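You operate a simulated robot arm through the tools that you are given. There is no shell and no other tool. Be economical: measure what you need, move in short steps, check, and stop when the job is done.

You are at the controls of a simulated robot arm. One attempt, no reset.

Task
Test the grey control box's lamps and step its counter up to 25.
Fine: blue knob to hand first, orange button once, cream button to count, never the purple one; then teal switch on and knob to auto.
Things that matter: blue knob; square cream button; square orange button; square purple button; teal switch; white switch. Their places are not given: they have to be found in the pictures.

Only the result counts: the job must be done as asked and must still hold three seconds after the hand-in. Knocking over, shifting, dropping, spilling or breaking anything else fails it.

Robot
A 7-joint arm with a two-finger parallel gripper, fixed in place. Base frame: the origin is at the foot of the arm, x ahead of it, y to its left, z up. Units: mm, degrees, N and s.
With the tool pointing down near the work surface it reaches from about 360 to 760 mm from the base axis. Its first joint turns from -143.0 to 143.0 degrees. Payload 3 kg.
The TCP is the grasp point between the finger pads, 30 mm short of the fingertips. In the tool frame z runs along the fingers and y along their closing line. Largest opening 94 mm; finger width 28, thickness 10; the body of the gripper, 50 by 96 mm, starts 55 mm behind the TCP.
Orientation is that of the tool frame in the base frame, as [roll, pitch, yaw] about the fixed x, y, z axes, in that order (R = Rz(yaw) Ry(pitch) Rx(roll)). With the fingers straight down and closing along the base's y, the tool's x points along the base's -x, its y along +y and its z along -z.

Tools
- The arm moves only by the tool drive_tool. Its argument "series" is a list of rows, each an object of numbers (a shift or turn left out is 0, a gripper value left out holds the last): "wx", "wy", "wz": the turn, a rotation vector about the tool's x, y, z in degrees; "tx", "ty", "tz": the shift along the tool's x, y, z in mm; "gripper": the finger opening in mm, from 0 to 94. In form: [{"wx": .., "wy": .., "wz": .., "tx": .., "ty": .., "tz": .., "gripper": ..}, ...]. A call has 1 to 20 rows; each row shifts and turns the commanded pose from where the row before left it, along the tool's axes as they then stand. Each row takes 0.2 s and may step no farther than 50 mm and 8.6 degrees from the row before; otherwise, or with a gripper value out of range, the whole call is refused. A pose out of reach is approached as far as the arm can. The call stops where the force on the tool passes 40 N (or 10 N more than at its start, if that is more) or the arm is blocked; 0.2 s more then pass. The fingers move at their own pace (about 45 mm/s each) and stop on an object; they squeeze with about 33 N. The grip force told is the motor's: it shows also when the fingers shut on nothing. Time passes only in rows, and 0.2 s behind the last, so rows that do not move let the fingers close. The reply holds the time, the measured pose of the TCP, the force on the tool along the base axes, the opening and the grip force, in the units named above and with some noise, with the torque about the TCP (base axes, N m) and any sound that the robot's microphone picked up.
- Cameras (640 x 400 px; columns grow to the right, rows downward): "scene" is fixed at [50.3, -649.6, 1561.7]; the picture's right is [0.89, -0.45, 0.00], its down [-0.13, -0.26, -0.96] and it looks along [0.43, 0.86, -0.29] (base axes); focal length 350 px, centre (320, 200). "wrist" rides on the gripper at [76, 14, -103] in the tool frame; the picture's right is [-0.18, 0.98, 0.00], its down [-0.75, -0.14, -0.64] and it looks along [-0.63, -0.12, 0.77] (tool axes); focal length 243 px, centre (320, 200).
- grab_frame(camera): a new picture of that camera. It takes no simulated time.
- move_column(by): slides the trunk up (or, below 0, down) by that many mm; the arm rides with it, the base frame stays. It gives what a move gives, with no picture.
- measure_at(camera, pixels): for up to 12 pixels [column, row] of the newest picture of that camera ("zoom" is the newest enlarged one), the place [x, y, z] in the base frame of the surface seen there, good to about 2 mm. It takes no simulated time.
- enlarge(camera, box): a new picture of the part [left, top, right, bottom] of that camera's present view, enlarged. It takes no simulated time.
- sign_off(): hands the job in; it is judged then, once.

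Work in short steps. Measure before you move; look again where a grasp or a placing could have gone wrong, and mend it. You have 80 turns and 38 pictures in all, those below and enlarged ones among them. Open the gripper and draw the arm clear of the work before you hand the job in, unless the task says otherwise; then end with one line.

The tools are called after "Request:" as name(argument=value, ...) on one line, values as JSON. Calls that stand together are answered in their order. drive_tool: Moves the arm, as the interface text tells. Its arguments: {"type":"object","properties":{"series":{"type":"array"}},"required":["series"]} The other tools are called the same way: move_column (by) slides the trunk up or down; grab_frame (camera) takes a picture; measure_at (camera, pixels) gives the place of the surface under pixels of a picture; enlarge (camera, box) takes an enlarged picture of a part of a camera's view; sign_off () hands the job in.

At the start:

```text
clock: 0.0
tcp_pos: [557.4, 113.1, 1344.6]
orientation: [-180.0, -0.1, -180.0]
ft_force: [0.0, 0.1, 0.3]
torque: [0.0, -0.02, 0.0]
finger_gap: 93.8
grip_force: 0.1
trunk travel left (down, up): [-325.0, 65.0]
```

scene: 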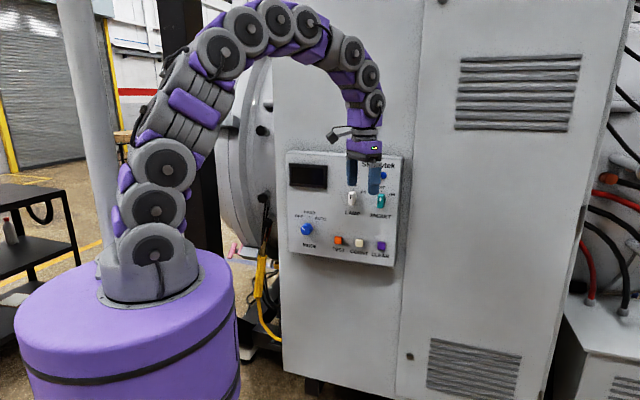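
wrist: 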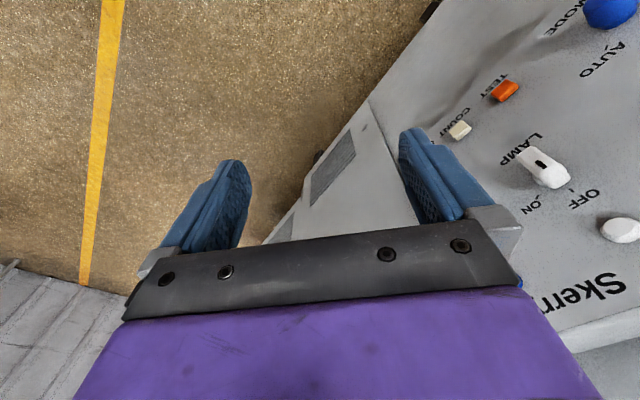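

The scene shows the control box around pixels (285-405, 150-270). I'll enlarge it to read the labels.

Request:
enlarge(camera="scene", box=[275, 140, 419, 272])

```text
3.03 times, centred on (347, 206) of scene
```

zoom: 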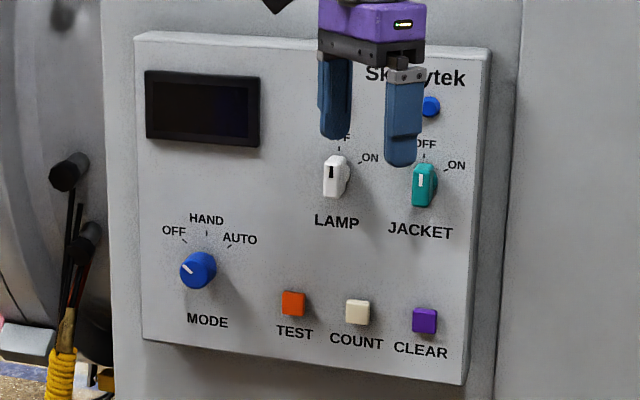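

The panel: mode knob at zoom (197,270), buttons at (293,303), (358,312), (424,321), switches at (335,176), (424,185). I'll measure these along with bare panel points.

Request:
measure_at(camera="zoom", pixels=[[197, 270], [293, 303], [358, 312], [424, 321], [332, 176], [421, 185], [160, 180], [160, 330], [450, 370], [460, 220], [250, 290], [300, 200]])

Request:
measure_at(camera="wrist", pixels=[[503, 91], [460, 131], [545, 165], [548, 182], [570, 120], [610, 10], [588, 28], [562, 190]])

```text
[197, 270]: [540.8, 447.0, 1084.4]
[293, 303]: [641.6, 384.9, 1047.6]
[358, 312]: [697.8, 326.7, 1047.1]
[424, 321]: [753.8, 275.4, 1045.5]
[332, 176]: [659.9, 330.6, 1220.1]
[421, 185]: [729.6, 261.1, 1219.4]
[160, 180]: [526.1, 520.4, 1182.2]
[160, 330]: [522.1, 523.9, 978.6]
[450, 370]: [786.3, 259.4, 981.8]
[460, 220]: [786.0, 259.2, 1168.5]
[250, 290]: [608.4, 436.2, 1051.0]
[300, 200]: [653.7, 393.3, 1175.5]
```

```text
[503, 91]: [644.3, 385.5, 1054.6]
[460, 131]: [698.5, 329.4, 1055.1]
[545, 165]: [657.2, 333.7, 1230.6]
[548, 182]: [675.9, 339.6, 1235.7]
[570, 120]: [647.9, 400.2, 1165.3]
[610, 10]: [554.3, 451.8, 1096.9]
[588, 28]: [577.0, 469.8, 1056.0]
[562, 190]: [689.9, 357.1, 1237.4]
```

The panel is vertical, with its inward normal at (0.707, 0.707, 0) and its plane at d≈739. The knob and switches protrude about 40 mm and the buttons about 13 mm. I'll turn the tool to face the panel, with its x axis down.

Request:
drive_tool(series=[{"wz": -7.5}, {"wz": -7.5}, {"wz": -7.5}, {"wz": -7.5}, {"wz": -7.5}, {"wz": -7.5}, {"wy": -7.5}, {"wy": -7.5}, {"wy": -7.5}, {"wy": -7.5}, {"wy": -7.5}, {"wy": -7.5}, {"wy": -7.5}, {"wy": -7.5}, {"wy": -7.5}, {"wy": -7.5}, {"wy": -7.5}, {"wy": -7.5}])

```text
clock: 3.8
tcp_pos: [558.2, 108.0, 1343.1]
orientation: [-174.6, 86.9, -130.2]
ft_force: [0.8, -0.4, 0.5]
torque: [-0.02, -0.04, 0.03]
finger_gap: 94.1
grip_force: 0.1
out of reach, approached as far as the arm can: row 15
trunk travel left (down, up): [-325.0, 65.0]
```

The pose is near the target, apart from a reach limit on one row. I'll move along the panel to stand in front of the knob (s≈66, z≈1084) while keeping the standoff.

Request:
drive_tool(series=[{"ty": 31, "tx": 32}, {"ty": 31, "tx": 32}, {"ty": 31, "tx": 32}, {"ty": 31, "tx": 32}, {"ty": 31, "tx": 32}, {"ty": 31, "tx": 32}, {"ty": 31, "tx": 32}, {"ty": 31, "tx": 32}, {}])

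Request:
grab_frame(camera="wrist")

Request:
grab_frame(camera="scene")

```text
clock: 5.8
tcp_pos: [420.7, 253.8, 1069.9]
orientation: [-172.4, 86.7, -128.2]
ft_force: [-0.2, 0.7, 0.0]
torque: [-0.02, 0.01, 0.02]
finger_gap: 93.9
grip_force: 0.1
out of reach, approached as far as the arm can: row 1, 2, 3, 4, 5
trunk travel left (down, up): [-325.0, 65.0]
```

```text
34 pictures are left
```

wrist: 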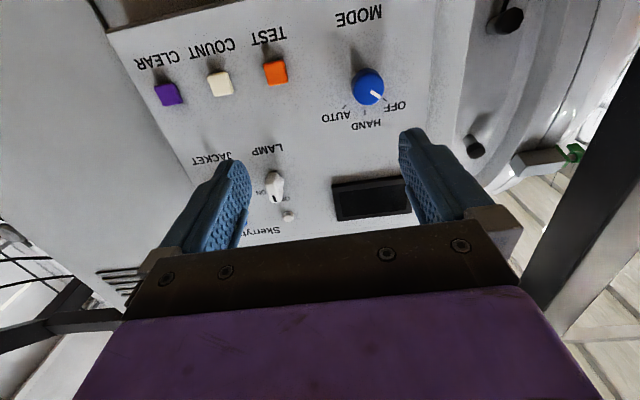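

```text
33 pictures are left
```

scene: 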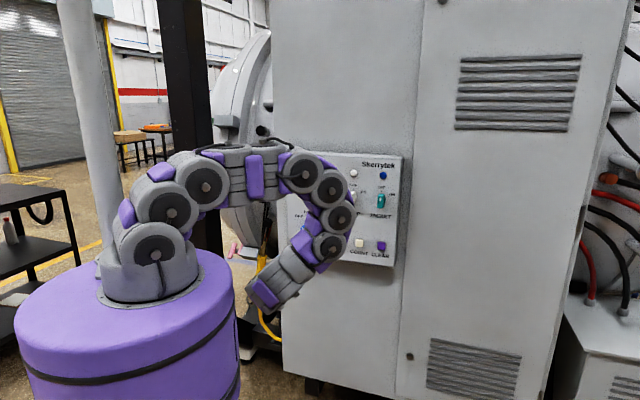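

The wrist view is clear, with the knob at (368,86) and pointing to OFF. I'll enlarge that area to measure the knob and its surroundings.

Request:
enlarge(camera="wrist", box=[130, 0, 450, 200])

Request:
measure_at(camera="wrist", pixels=[[366, 90], [356, 90], [380, 90], [276, 80], [221, 90], [170, 100], [275, 180], [272, 74], [219, 85]])

```text
2.00 times, centred on (290, 100) of wrist
```

zoom: 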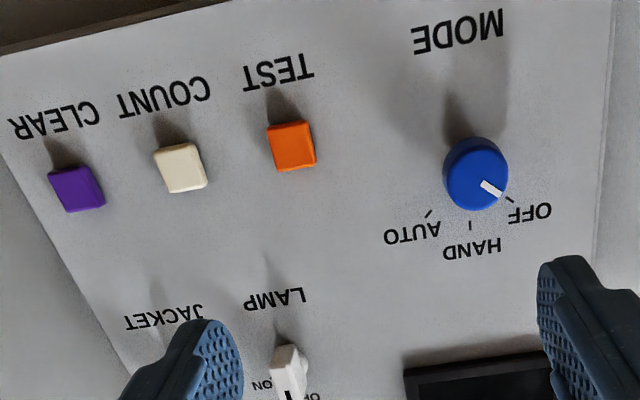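

```text
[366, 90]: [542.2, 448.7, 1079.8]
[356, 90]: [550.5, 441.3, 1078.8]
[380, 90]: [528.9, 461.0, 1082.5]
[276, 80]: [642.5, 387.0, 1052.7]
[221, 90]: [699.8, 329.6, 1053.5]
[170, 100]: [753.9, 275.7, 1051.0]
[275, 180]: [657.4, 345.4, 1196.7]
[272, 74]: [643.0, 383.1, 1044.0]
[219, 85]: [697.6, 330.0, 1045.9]
```

I'll measure the knob's face edges in the zoom so I can centre on it.

Request:
measure_at(camera="zoom", pixels=[[477, 178], [450, 178], [505, 178], [477, 206], [477, 150], [477, 144], [470, 226], [430, 213], [511, 199], [290, 148], [290, 135], [180, 172]])

```text
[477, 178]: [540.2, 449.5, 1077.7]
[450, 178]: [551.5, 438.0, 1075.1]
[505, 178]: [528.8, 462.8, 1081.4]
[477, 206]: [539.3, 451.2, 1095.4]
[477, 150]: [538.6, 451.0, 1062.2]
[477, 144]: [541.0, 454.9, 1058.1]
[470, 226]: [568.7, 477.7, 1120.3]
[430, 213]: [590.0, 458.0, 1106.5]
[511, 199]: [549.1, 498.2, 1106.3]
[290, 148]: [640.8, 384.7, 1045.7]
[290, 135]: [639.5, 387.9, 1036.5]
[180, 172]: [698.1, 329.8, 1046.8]
```

Knob axis is at s≈64, z≈1078, front face d≈699. I'll trim the tilt by about 3°, then shift sideways and approach to d≈600.

Request:
drive_tool(series=[{"wy": -3.3, "wx": -0.8}, {"ty": 27, "tx": -4, "tz": 20}, {"ty": 27, "tx": -4, "tz": 20}, {"tz": 40}, {"tz": 40}, {}])

```text
clock: 7.2
tcp_pos: [468.3, 376.4, 1077.1]
orientation: [-91.0, 89.7, -46.0]
ft_force: [0.0, 0.7, 0.3]
torque: [0.01, 0.01, -0.01]
finger_gap: 94.2
grip_force: 0.0
trunk travel left (down, up): [-325.0, 65.0]
```

Aligned at s=65, d=597, z=1077. I'll advance to d≈700 and close on the knob.

Request:
drive_tool(series=[{"tz": 35, "ty": 1, "tx": -1}, {"tz": 35}, {"tz": 32}, {}, {"gripper": 30}, {}, {}, {}, {}])

```text
clock: 9.2
tcp_pos: [540.0, 452.2, 1077.7]
orientation: [-83.7, 89.6, -38.8]
ft_force: [4.4, -3.4, 1.4]
torque: [0.03, 0.26, -0.1]
finger_gap: 42.6
grip_force: 44.8
trunk travel left (down, up): [-325.0, 65.0]
```

Gripped at a 42.6 mm gap. Turning 45° clockwise to HAND.

Request:
drive_tool(series=[{"wz": 7.5}, {"wz": 7.5}, {"wz": 7.5}, {"wz": 7.5}, {"wz": 7.5}, {"wz": 7.5}, {}])

Request:
grab_frame(camera="wrist")

```text
clock: 10.8
tcp_pos: [540.1, 453.5, 1079.6]
orientation: [89.6, 45.4, 134.8]
ft_force: [11.7, 8.8, 29.5]
torque: [0.08, 0.04, -0.37]
finger_gap: 41.8
grip_force: 44.8
trunk travel left (down, up): [-325.0, 65.0]
```

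```text
31 pictures are left
```

wrist: 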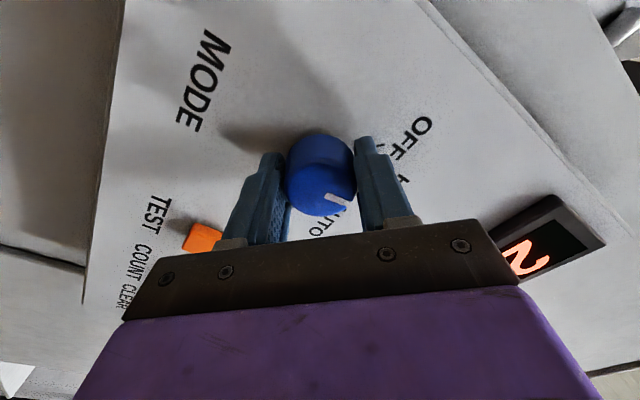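

The display is lit, and the knob seems to have turned. I'll release, back off and rotate back to look.

Request:
drive_tool(series=[{"gripper": 94}, {}, {}, {"tz": -35}, {"tz": -35}, {"tz": -30}, {"wz": -7.5}, {"wz": -7.5}, {"wz": -7.5}, {"wz": -7.5}, {"wz": -7.5}, {"wz": -7.5}, {"tz": -45}, {"tz": -45}, {}])

Request:
grab_frame(camera="wrist")

```text
clock: 14.0
tcp_pos: [403.9, 314.3, 1077.2]
orientation: [-79.6, 89.6, -34.5]
ft_force: [-0.1, -0.3, -0.6]
torque: [0.0, 0.01, -0.04]
finger_gap: 93.6
grip_force: 0.2
trunk travel left (down, up): [-325.0, 65.0]
```

```text
30 pictures are left
```

wrist: 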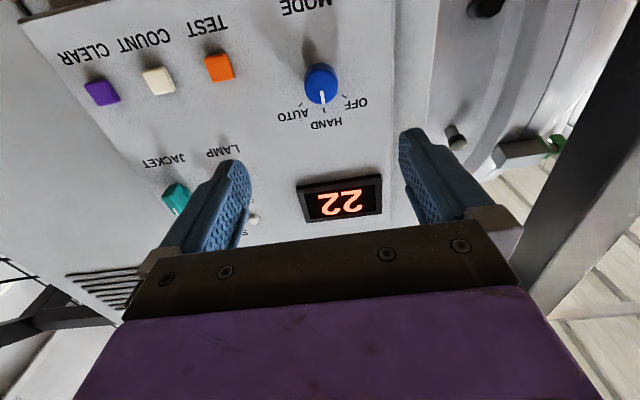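

The knob is on HAND and the counter reads 22. Next I'll close the fingers and line up with the orange button (s≈181, z≈1047), with the tips 16 mm short of it.

Request:
drive_tool(series=[{"gripper": 0, "ty": -39, "tx": 10}, {"ty": -39, "tx": 10}, {"ty": -40, "tx": 10}, {}, {}, {"tz": 43}, {"tz": 43}, {"tz": 43}, {"tz": 43}, {}])

Request:
grab_frame(camera="wrist")

```text
clock: 16.2
tcp_pos: [611.4, 353.9, 1046.0]
orientation: [-86.0, 89.6, -40.8]
ft_force: [-0.4, -0.1, 0.1]
torque: [-0.01, -0.05, 0.01]
finger_gap: 0.0
grip_force: 33.4
trunk travel left (down, up): [-325.0, 65.0]
```

```text
29 pictures are left
```

wrist: 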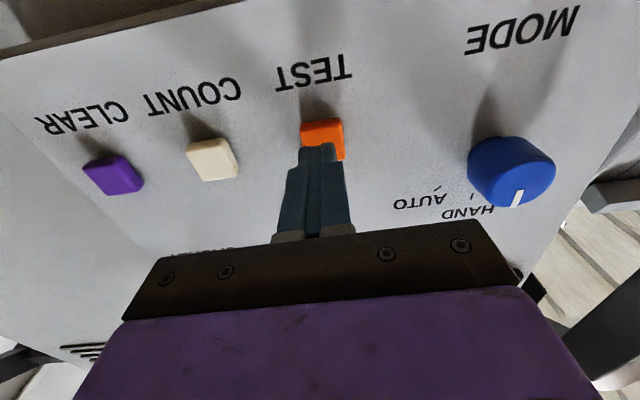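

Aligned at s=182, d=683. I'll press in small steps and watch for force and a click.

Request:
drive_tool(series=[{"tz": 8}, {"tz": 4}, {"tz": 2}, {"tz": 2}, {"tz": 1}])

```text
clock: 17.4
tcp_pos: [622.2, 367.5, 1047.4]
orientation: [-85.3, 89.6, -40.3]
ft_force: [-2.0, -0.8, -2.1]
torque: [-0.03, 0.05, 0.03]
finger_gap: 0.0
grip_force: 33.0
trunk travel left (down, up): [-325.0, 65.0]
heard: click
```

A click was heard at d≈700. I'll back off and check the panel.

Request:
drive_tool(series=[{"tz": -17}, {}])

Request:
grab_frame(camera="scene")

```text
clock: 18.0
tcp_pos: [610.7, 357.0, 1046.5]
orientation: [-91.9, 89.6, -46.9]
ft_force: [-0.8, -0.2, 0.2]
torque: [-0.05, 0.03, -0.01]
finger_gap: 0.0
grip_force: 33.1
trunk travel left (down, up): [-325.0, 65.0]
```

```text
28 pictures are left
```

scene: 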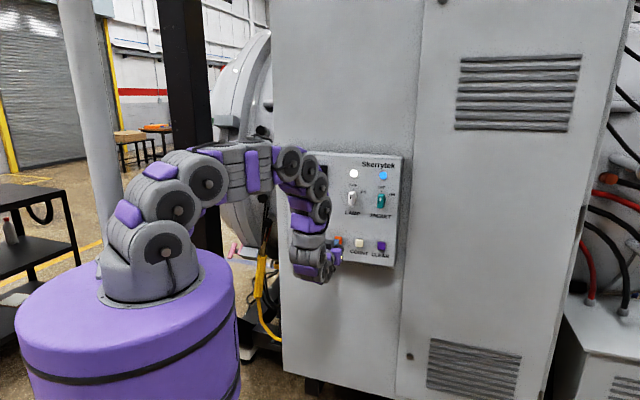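

Both lamps (white at (354,174), blue at (383,175)) look lit, so the test registered. Moving 80 mm along to the cream button.

Request:
drive_tool(series=[{"tz": -10}, {"ty": -40}, {"ty": -40}, {"tz": 10}, {}])

Request:
grab_frame(camera="wrist")

```text
clock: 19.2
tcp_pos: [665.9, 302.4, 1047.5]
orientation: [-94.9, 89.5, -49.8]
ft_force: [0.3, 0.1, 0.2]
torque: [-0.05, 0.0, -0.07]
finger_gap: 0.1
grip_force: 33.3
trunk travel left (down, up): [-325.0, 65.0]
```

```text
27 pictures are left
```

wrist: 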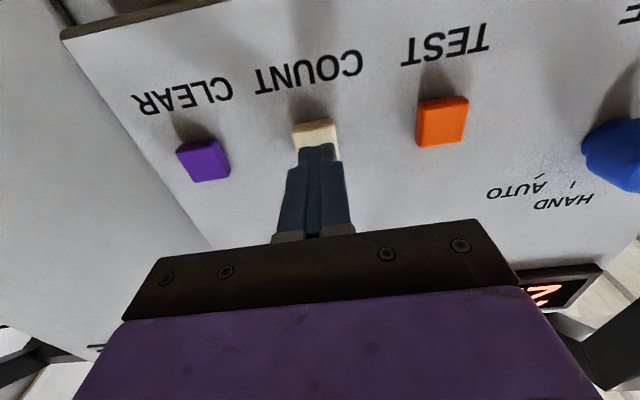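

I'm at s=257, so I'll nudge 3 mm and press the cream button once.

Request:
drive_tool(series=[{"ty": -3}, {"tz": 8}, {"tz": 4}, {"tz": 2}, {"tz": 2}, {"tz": 1}])

```text
clock: 20.6
tcp_pos: [681.4, 310.7, 1049.5]
orientation: [-90.6, 89.6, -45.5]
ft_force: [-4.4, -2.2, -1.9]
torque: [-0.06, 0.05, 0.03]
finger_gap: 0.4
grip_force: 32.9
trunk travel left (down, up): [-325.0, 65.0]
heard: click
```

Clicked. I'll back off and read the counter.

Request:
drive_tool(series=[{"tz": -17}, {}])

Request:
grab_frame(camera="wrist")

```text
clock: 21.2
tcp_pos: [669.7, 297.4, 1048.6]
orientation: [-80.3, 89.6, -35.2]
ft_force: [-0.9, -0.3, 0.6]
torque: [0.01, 0.01, 0.0]
finger_gap: 0.1
grip_force: 33.0
trunk travel left (down, up): [-325.0, 65.0]
```

```text
26 pictures are left
```

wrist: 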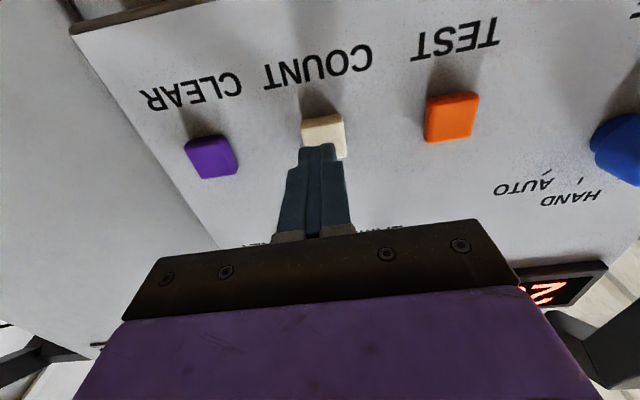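

The units digit is hidden from here. I'll back away to read the display.

Request:
drive_tool(series=[{"tz": -40}, {"tz": -40}, {"tz": -40}, {}])

Request:
grab_frame(camera="wrist")

```text
clock: 22.2
tcp_pos: [586.0, 211.6, 1049.1]
orientation: [-86.0, 89.6, -40.9]
ft_force: [0.9, 0.2, -0.1]
torque: [0.0, 0.04, 0.04]
finger_gap: 0.0
grip_force: 32.7
trunk travel left (down, up): [-325.0, 65.0]
```

```text
25 pictures are left
```

wrist: 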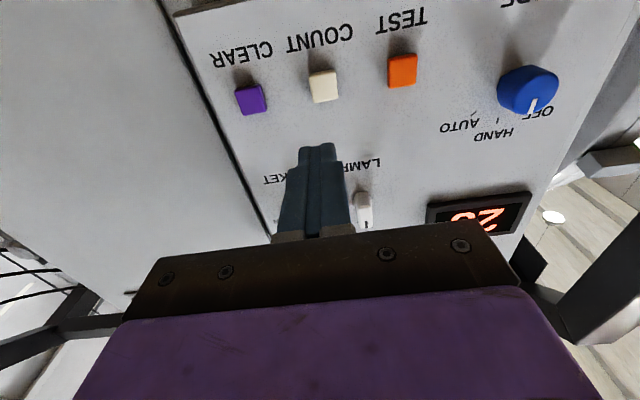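

Request:
enlarge(camera="wrist", box=[420, 180, 540, 250])

```text
5.33 times, centred on (480, 215) of wrist
```

zoom: 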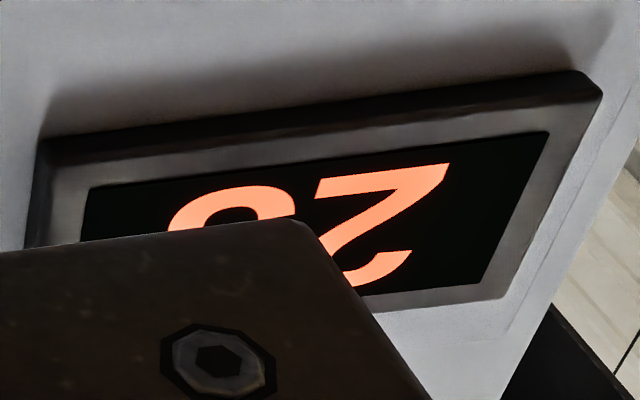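

The digit's lower curve fits a 3, so the count looks like 23. I'll return, press once more, then move back far enough to read the display properly.

Request:
drive_tool(series=[{"tz": 40}, {"tz": 40}, {"tz": 40}, {}, {"tz": 8}, {"tz": 4}, {"tz": 2}, {"tz": 2}, {"tz": 1}])

Request:
drive_tool(series=[{"tz": -17}, {"tz": -40}, {"tz": -40}, {"tz": -40}, {"tz": -40}, {"ty": 40}, {"ty": 40}, {}])

Request:
grab_frame(camera="wrist")

```text
clock: 24.2
tcp_pos: [682.6, 309.1, 1049.0]
orientation: [-82.6, 89.6, -37.5]
ft_force: [-1.4, -1.0, 2.0]
torque: [0.0, 0.03, -0.01]
finger_gap: 0.0
grip_force: 33.0
trunk travel left (down, up): [-325.0, 65.0]
heard: click
```

```text
clock: 26.0
tcp_pos: [499.5, 241.5, 1049.7]
orientation: [-81.3, 89.6, -36.3]
ft_force: [-0.4, -0.1, -0.2]
torque: [-0.02, -0.05, 0.03]
finger_gap: 0.0
grip_force: 33.7
trunk travel left (down, up): [-325.0, 65.0]
```

```text
23 pictures are left
```

wrist: 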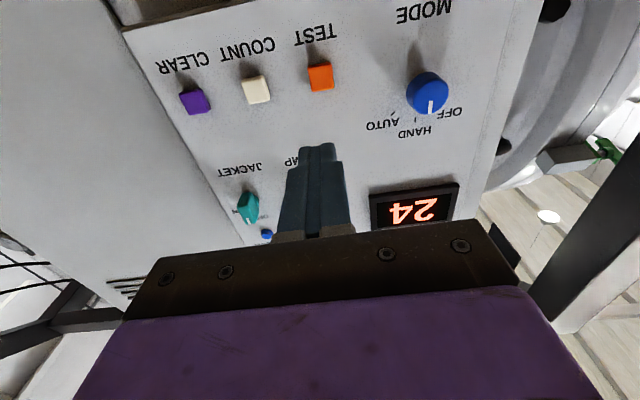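

The display now shows 24. I'll press once more in the same way.

Request:
drive_tool(series=[{"ty": -40}, {"ty": -40}, {"tz": 40}, {"tz": 40}, {"tz": 40}, {"tz": 40}, {}, {"tz": 8}, {"tz": 4}, {"tz": 2}, {"tz": 2}, {"tz": 1}])

Request:
drive_tool(series=[{"tz": -17}, {"tz": -40}, {"tz": -40}, {"tz": -40}, {"tz": -40}, {"ty": 40}, {"ty": 40}, {}])

Request:
grab_frame(camera="wrist")

```text
clock: 28.6
tcp_pos: [681.5, 309.2, 1048.4]
orientation: [-84.9, 89.6, -39.9]
ft_force: [-3.6, -1.1, -1.7]
torque: [-0.06, 0.02, 0.04]
finger_gap: 0.0
grip_force: 32.4
trunk travel left (down, up): [-325.0, 65.0]
heard: click
```

```text
clock: 30.4
tcp_pos: [498.9, 241.7, 1047.7]
orientation: [-80.2, 89.5, -35.2]
ft_force: [0.1, 1.7, -1.2]
torque: [0.0, 0.02, -0.01]
finger_gap: 0.0
grip_force: 32.8
trunk travel left (down, up): [-325.0, 65.0]
```

```text
22 pictures are left
```

wrist: 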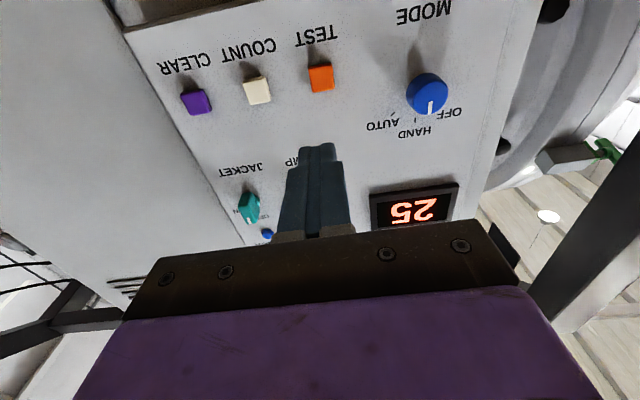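

25 reached. Next is the teal switch, so I'll enlarge the scene view of it.

Request:
enlarge(camera="scene", box=[335, 155, 407, 215])

```text
6.67 times, centred on (371, 185) of scene
```

zoom: 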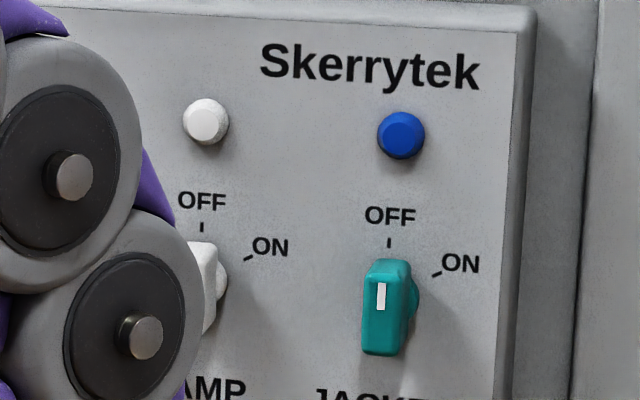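

Request:
measure_at(camera="zoom", pixels=[[383, 310], [383, 270], [380, 345], [368, 310], [398, 310], [414, 295], [389, 242], [437, 274], [408, 340], [390, 262], [400, 135]])

```text
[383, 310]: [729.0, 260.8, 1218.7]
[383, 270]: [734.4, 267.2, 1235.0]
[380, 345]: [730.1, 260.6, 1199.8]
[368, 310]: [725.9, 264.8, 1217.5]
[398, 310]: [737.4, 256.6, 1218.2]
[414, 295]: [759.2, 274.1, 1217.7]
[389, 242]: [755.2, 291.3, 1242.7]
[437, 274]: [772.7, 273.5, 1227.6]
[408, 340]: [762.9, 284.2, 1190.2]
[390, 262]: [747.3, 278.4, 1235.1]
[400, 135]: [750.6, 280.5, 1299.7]
```

From the ticks, the teal switch axis is at s≈328–330, z≈1213, handle front d≈700. Its collar reaches out to about d≈730. I'll open to 50 mm and move in front of it with standoff.

Request:
drive_tool(series=[{"gripper": 50, "ty": -29.4, "tx": -33.2}, {"ty": -29.4, "tx": -33.2}, {"ty": -29.4, "tx": -33.2}, {"ty": -29.4, "tx": -33.2}, {"ty": -29.4, "tx": -33.2}, {}, {"tz": 30}, {"tz": 30}, {"tz": 30}, {}])

Request:
grab_frame(camera="wrist")

```text
clock: 32.6
tcp_pos: [664.8, 199.9, 1214.8]
orientation: [-81.7, 89.6, -36.8]
ft_force: [0.0, 0.5, 0.8]
torque: [-0.01, -0.01, 0.0]
finger_gap: 50.1
grip_force: 0.0
trunk travel left (down, up): [-325.0, 65.0]
```

```text
20 pictures are left
```

wrist: 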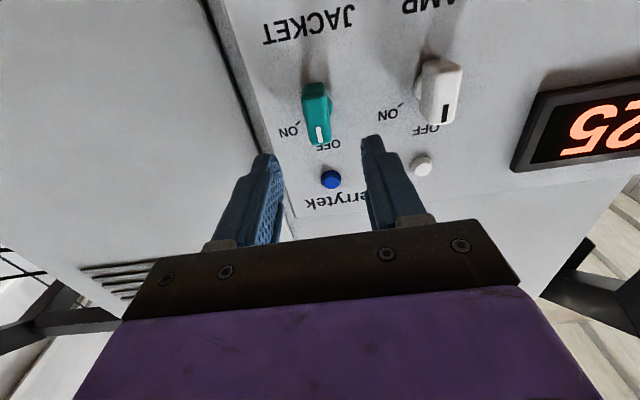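

I'm at s=329, d=611. I'll check the teal handle's edges from this view.

Request:
enlarge(camera="wrist", box=[270, 60, 366, 120])

Request:
enlarge(camera="wrist", box=[266, 70, 394, 150])

```text
6.67 times, centred on (318, 90) of wrist
```

zoom: 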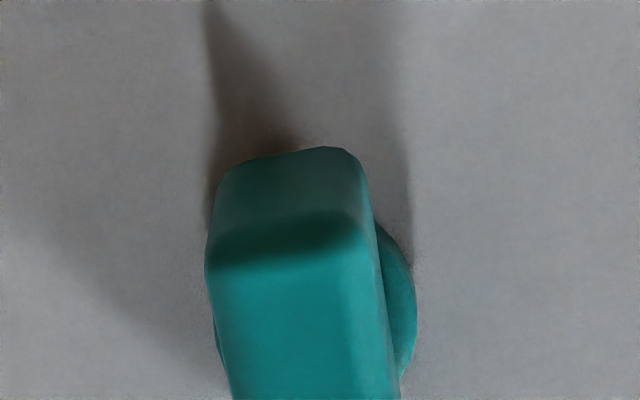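

```text
5.00 times, centred on (330, 110) of wrist
```

zoom: 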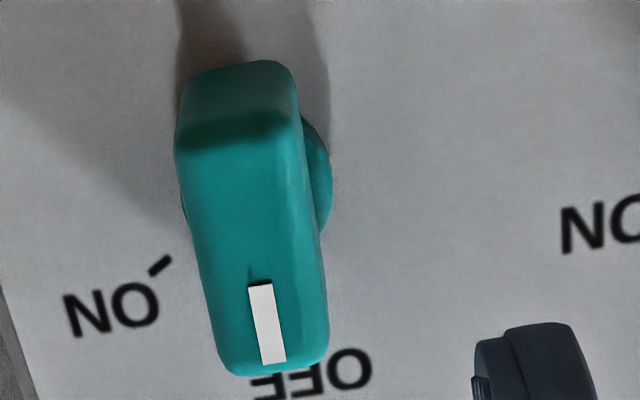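

Request:
measure_at(camera="zoom", pixels=[[248, 230], [196, 230], [295, 230], [308, 200], [250, 150], [270, 350], [325, 200], [160, 266], [185, 150], [280, 150]])

```text
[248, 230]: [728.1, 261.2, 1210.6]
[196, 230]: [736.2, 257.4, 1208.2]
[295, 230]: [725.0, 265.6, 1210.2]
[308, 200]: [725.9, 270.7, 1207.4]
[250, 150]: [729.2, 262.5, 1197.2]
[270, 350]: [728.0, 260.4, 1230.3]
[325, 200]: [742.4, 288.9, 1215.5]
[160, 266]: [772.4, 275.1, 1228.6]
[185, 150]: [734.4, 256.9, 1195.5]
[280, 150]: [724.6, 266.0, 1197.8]
```

The handle is centred at s≈331, z≈1214. I'll nudge 2 mm, advance to d≈693 and close on it.

Request:
drive_tool(series=[{"ty": -2, "tz": 30}, {"tz": 30}, {"tz": 21}, {}, {"gripper": 6}, {}, {}, {}, {}])

```text
clock: 34.6
tcp_pos: [725.8, 257.2, 1215.8]
orientation: [-87.8, 89.6, -42.7]
ft_force: [-3.4, -1.0, 0.1]
torque: [0.11, 0.43, -0.17]
finger_gap: 19.9
grip_force: 45.3
trunk travel left (down, up): [-325.0, 65.0]
```

Gripped at 20 mm. Turning 60° clockwise to ON.

Request:
drive_tool(series=[{"wz": 7.5}, {"wz": 7.5}, {"wz": 7.5}, {"wz": 7.5}, {"wz": 7.5}, {"wz": 7.5}, {"wz": 7.5}, {"wz": 7.5}, {}])

```text
clock: 36.6
tcp_pos: [726.4, 257.6, 1215.8]
orientation: [89.9, 30.2, 135.1]
ft_force: [3.4, -1.8, 1.2]
torque: [0.49, -0.46, -1.17]
finger_gap: 19.8
grip_force: 44.9
trunk travel left (down, up): [-325.0, 65.0]
```

The turn is done with low load. I'll release, back off, rotate back and look.

Request:
drive_tool(series=[{"gripper": 50}, {}, {}, {"tz": -40}, {"tz": -40}, {"tz": -40}, {"wz": -7.5}, {"wz": -7.5}, {"wz": -7.5}, {"wz": -7.5}, {"wz": -7.5}, {"wz": -7.5}, {"wz": -7.5}, {"wz": -7.5}, {}])

Request:
grab_frame(camera="wrist")

```text
clock: 39.8
tcp_pos: [641.7, 172.3, 1214.5]
orientation: [-86.9, 89.5, -42.0]
ft_force: [0.6, 0.3, -0.2]
torque: [0.0, -0.01, 0.0]
finger_gap: 50.1
grip_force: 0.0
trunk travel left (down, up): [-325.0, 65.0]
```

```text
17 pictures are left
```

wrist: 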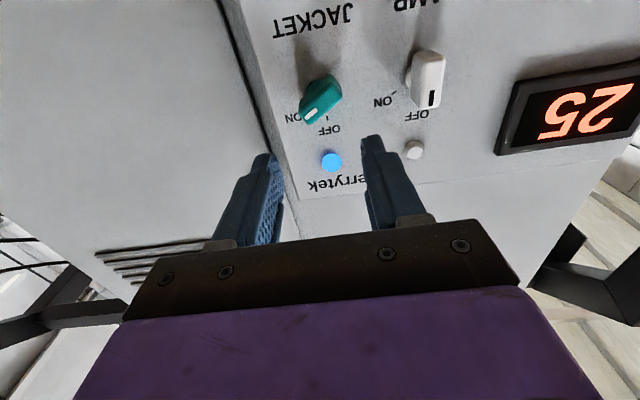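

The teal switch is on ON and the blue lamp is lit. Now back to the knob (s=64, z=1079).

Request:
drive_tool(series=[{"tz": -20, "gripper": 80}, {"ty": 38.3, "tx": 19.4}, {"ty": 38.3, "tx": 19.4}, {"ty": 38.3, "tx": 19.4}, {"ty": 38.3, "tx": 19.4}, {"ty": 38.3, "tx": 19.4}, {"ty": 38.3, "tx": 19.4}, {"ty": 38.3, "tx": 19.4}, {"tz": 35}, {}])

Request:
grab_frame(camera="wrist")

```text
clock: 42.0
tcp_pos: [463.2, 370.7, 1078.1]
orientation: [-77.4, 89.6, -32.4]
ft_force: [0.2, -0.4, 0.6]
torque: [-0.03, 0.06, -0.01]
finger_gap: 80.0
grip_force: 0.1
trunk travel left (down, up): [-325.0, 65.0]
```

```text
16 pictures are left
```

wrist: 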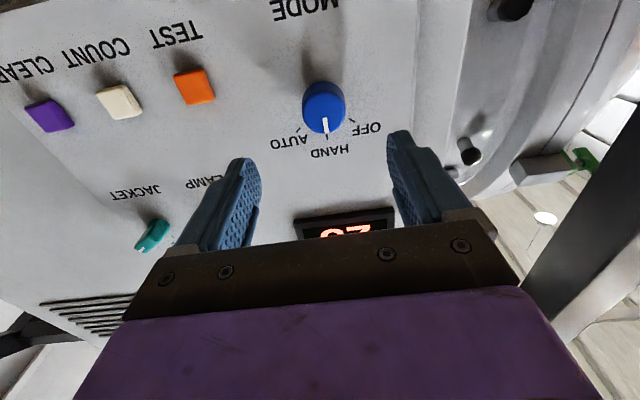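

At s=65, d=590. I'll advance 109 mm, grip the knob and turn it 45° clockwise to AUTO.

Request:
drive_tool(series=[{"tz": 37, "ty": 1}, {"tz": 37}, {"tz": 35}, {}, {"gripper": 30}, {}, {}, {}, {}, {"wz": 7.5}, {"wz": 7.5}, {"wz": 7.5}, {"wz": 7.5}, {"wz": 7.5}, {"wz": 7.5}, {}])

```text
clock: 45.4
tcp_pos: [536.2, 448.7, 1079.7]
orientation: [89.7, 45.5, 134.8]
ft_force: [-6.1, 0.3, 19.2]
torque: [0.21, -0.15, -0.69]
finger_gap: 42.0
grip_force: 44.5
trunk travel left (down, up): [-325.0, 65.0]
```

Turned. I'll release, back off, rotate back and look.

Request:
drive_tool(series=[{"gripper": 94}, {}, {}, {"tz": -40}, {"tz": -40}, {"tz": -40}, {"wz": -7.5}, {"wz": -7.5}, {"wz": -7.5}, {"wz": -7.5}, {"wz": -7.5}, {"wz": -7.5}, {"tz": -45}, {"tz": -45}, {}])

Request:
grab_frame(camera="wrist")

Request:
enlarge(camera="scene", box=[275, 140, 419, 272])

```text
clock: 48.6
tcp_pos: [389.7, 299.7, 1077.3]
orientation: [-76.4, 89.5, -31.4]
ft_force: [-0.4, 0.0, 0.4]
torque: [0.0, 0.02, 0.0]
finger_gap: 93.9
grip_force: 0.0
trunk travel left (down, up): [-325.0, 65.0]
```

```text
15 pictures are left
```

wrist: 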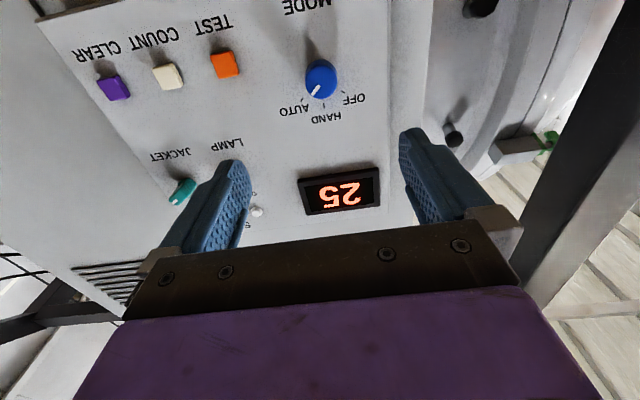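

```text
3.03 times, centred on (347, 206) of scene
```

zoom: 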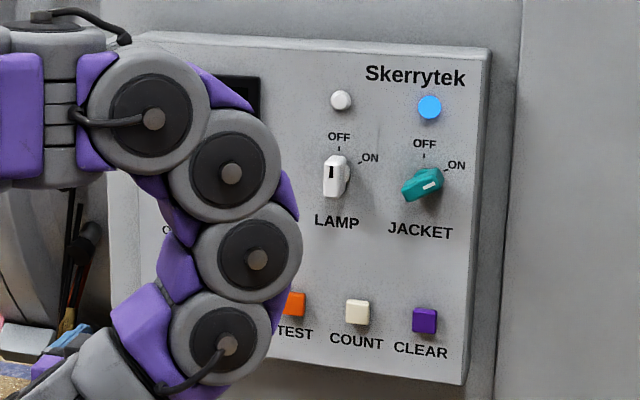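

The knob points to AUTO, the counter reads 25, the teal switch is ON with its lamp lit, and the white switch is untouched. The gripper is open and clear of the box, so I'm handing in.

Request:
sign_off()

```text
The job is handed in.
```

The job is done and handed in: knob to HAND, orange lamp test pressed once, counter stepped from 22 to 25 with the cream button, teal switch ON, knob to AUTO; the purple button and white switch were never touched.
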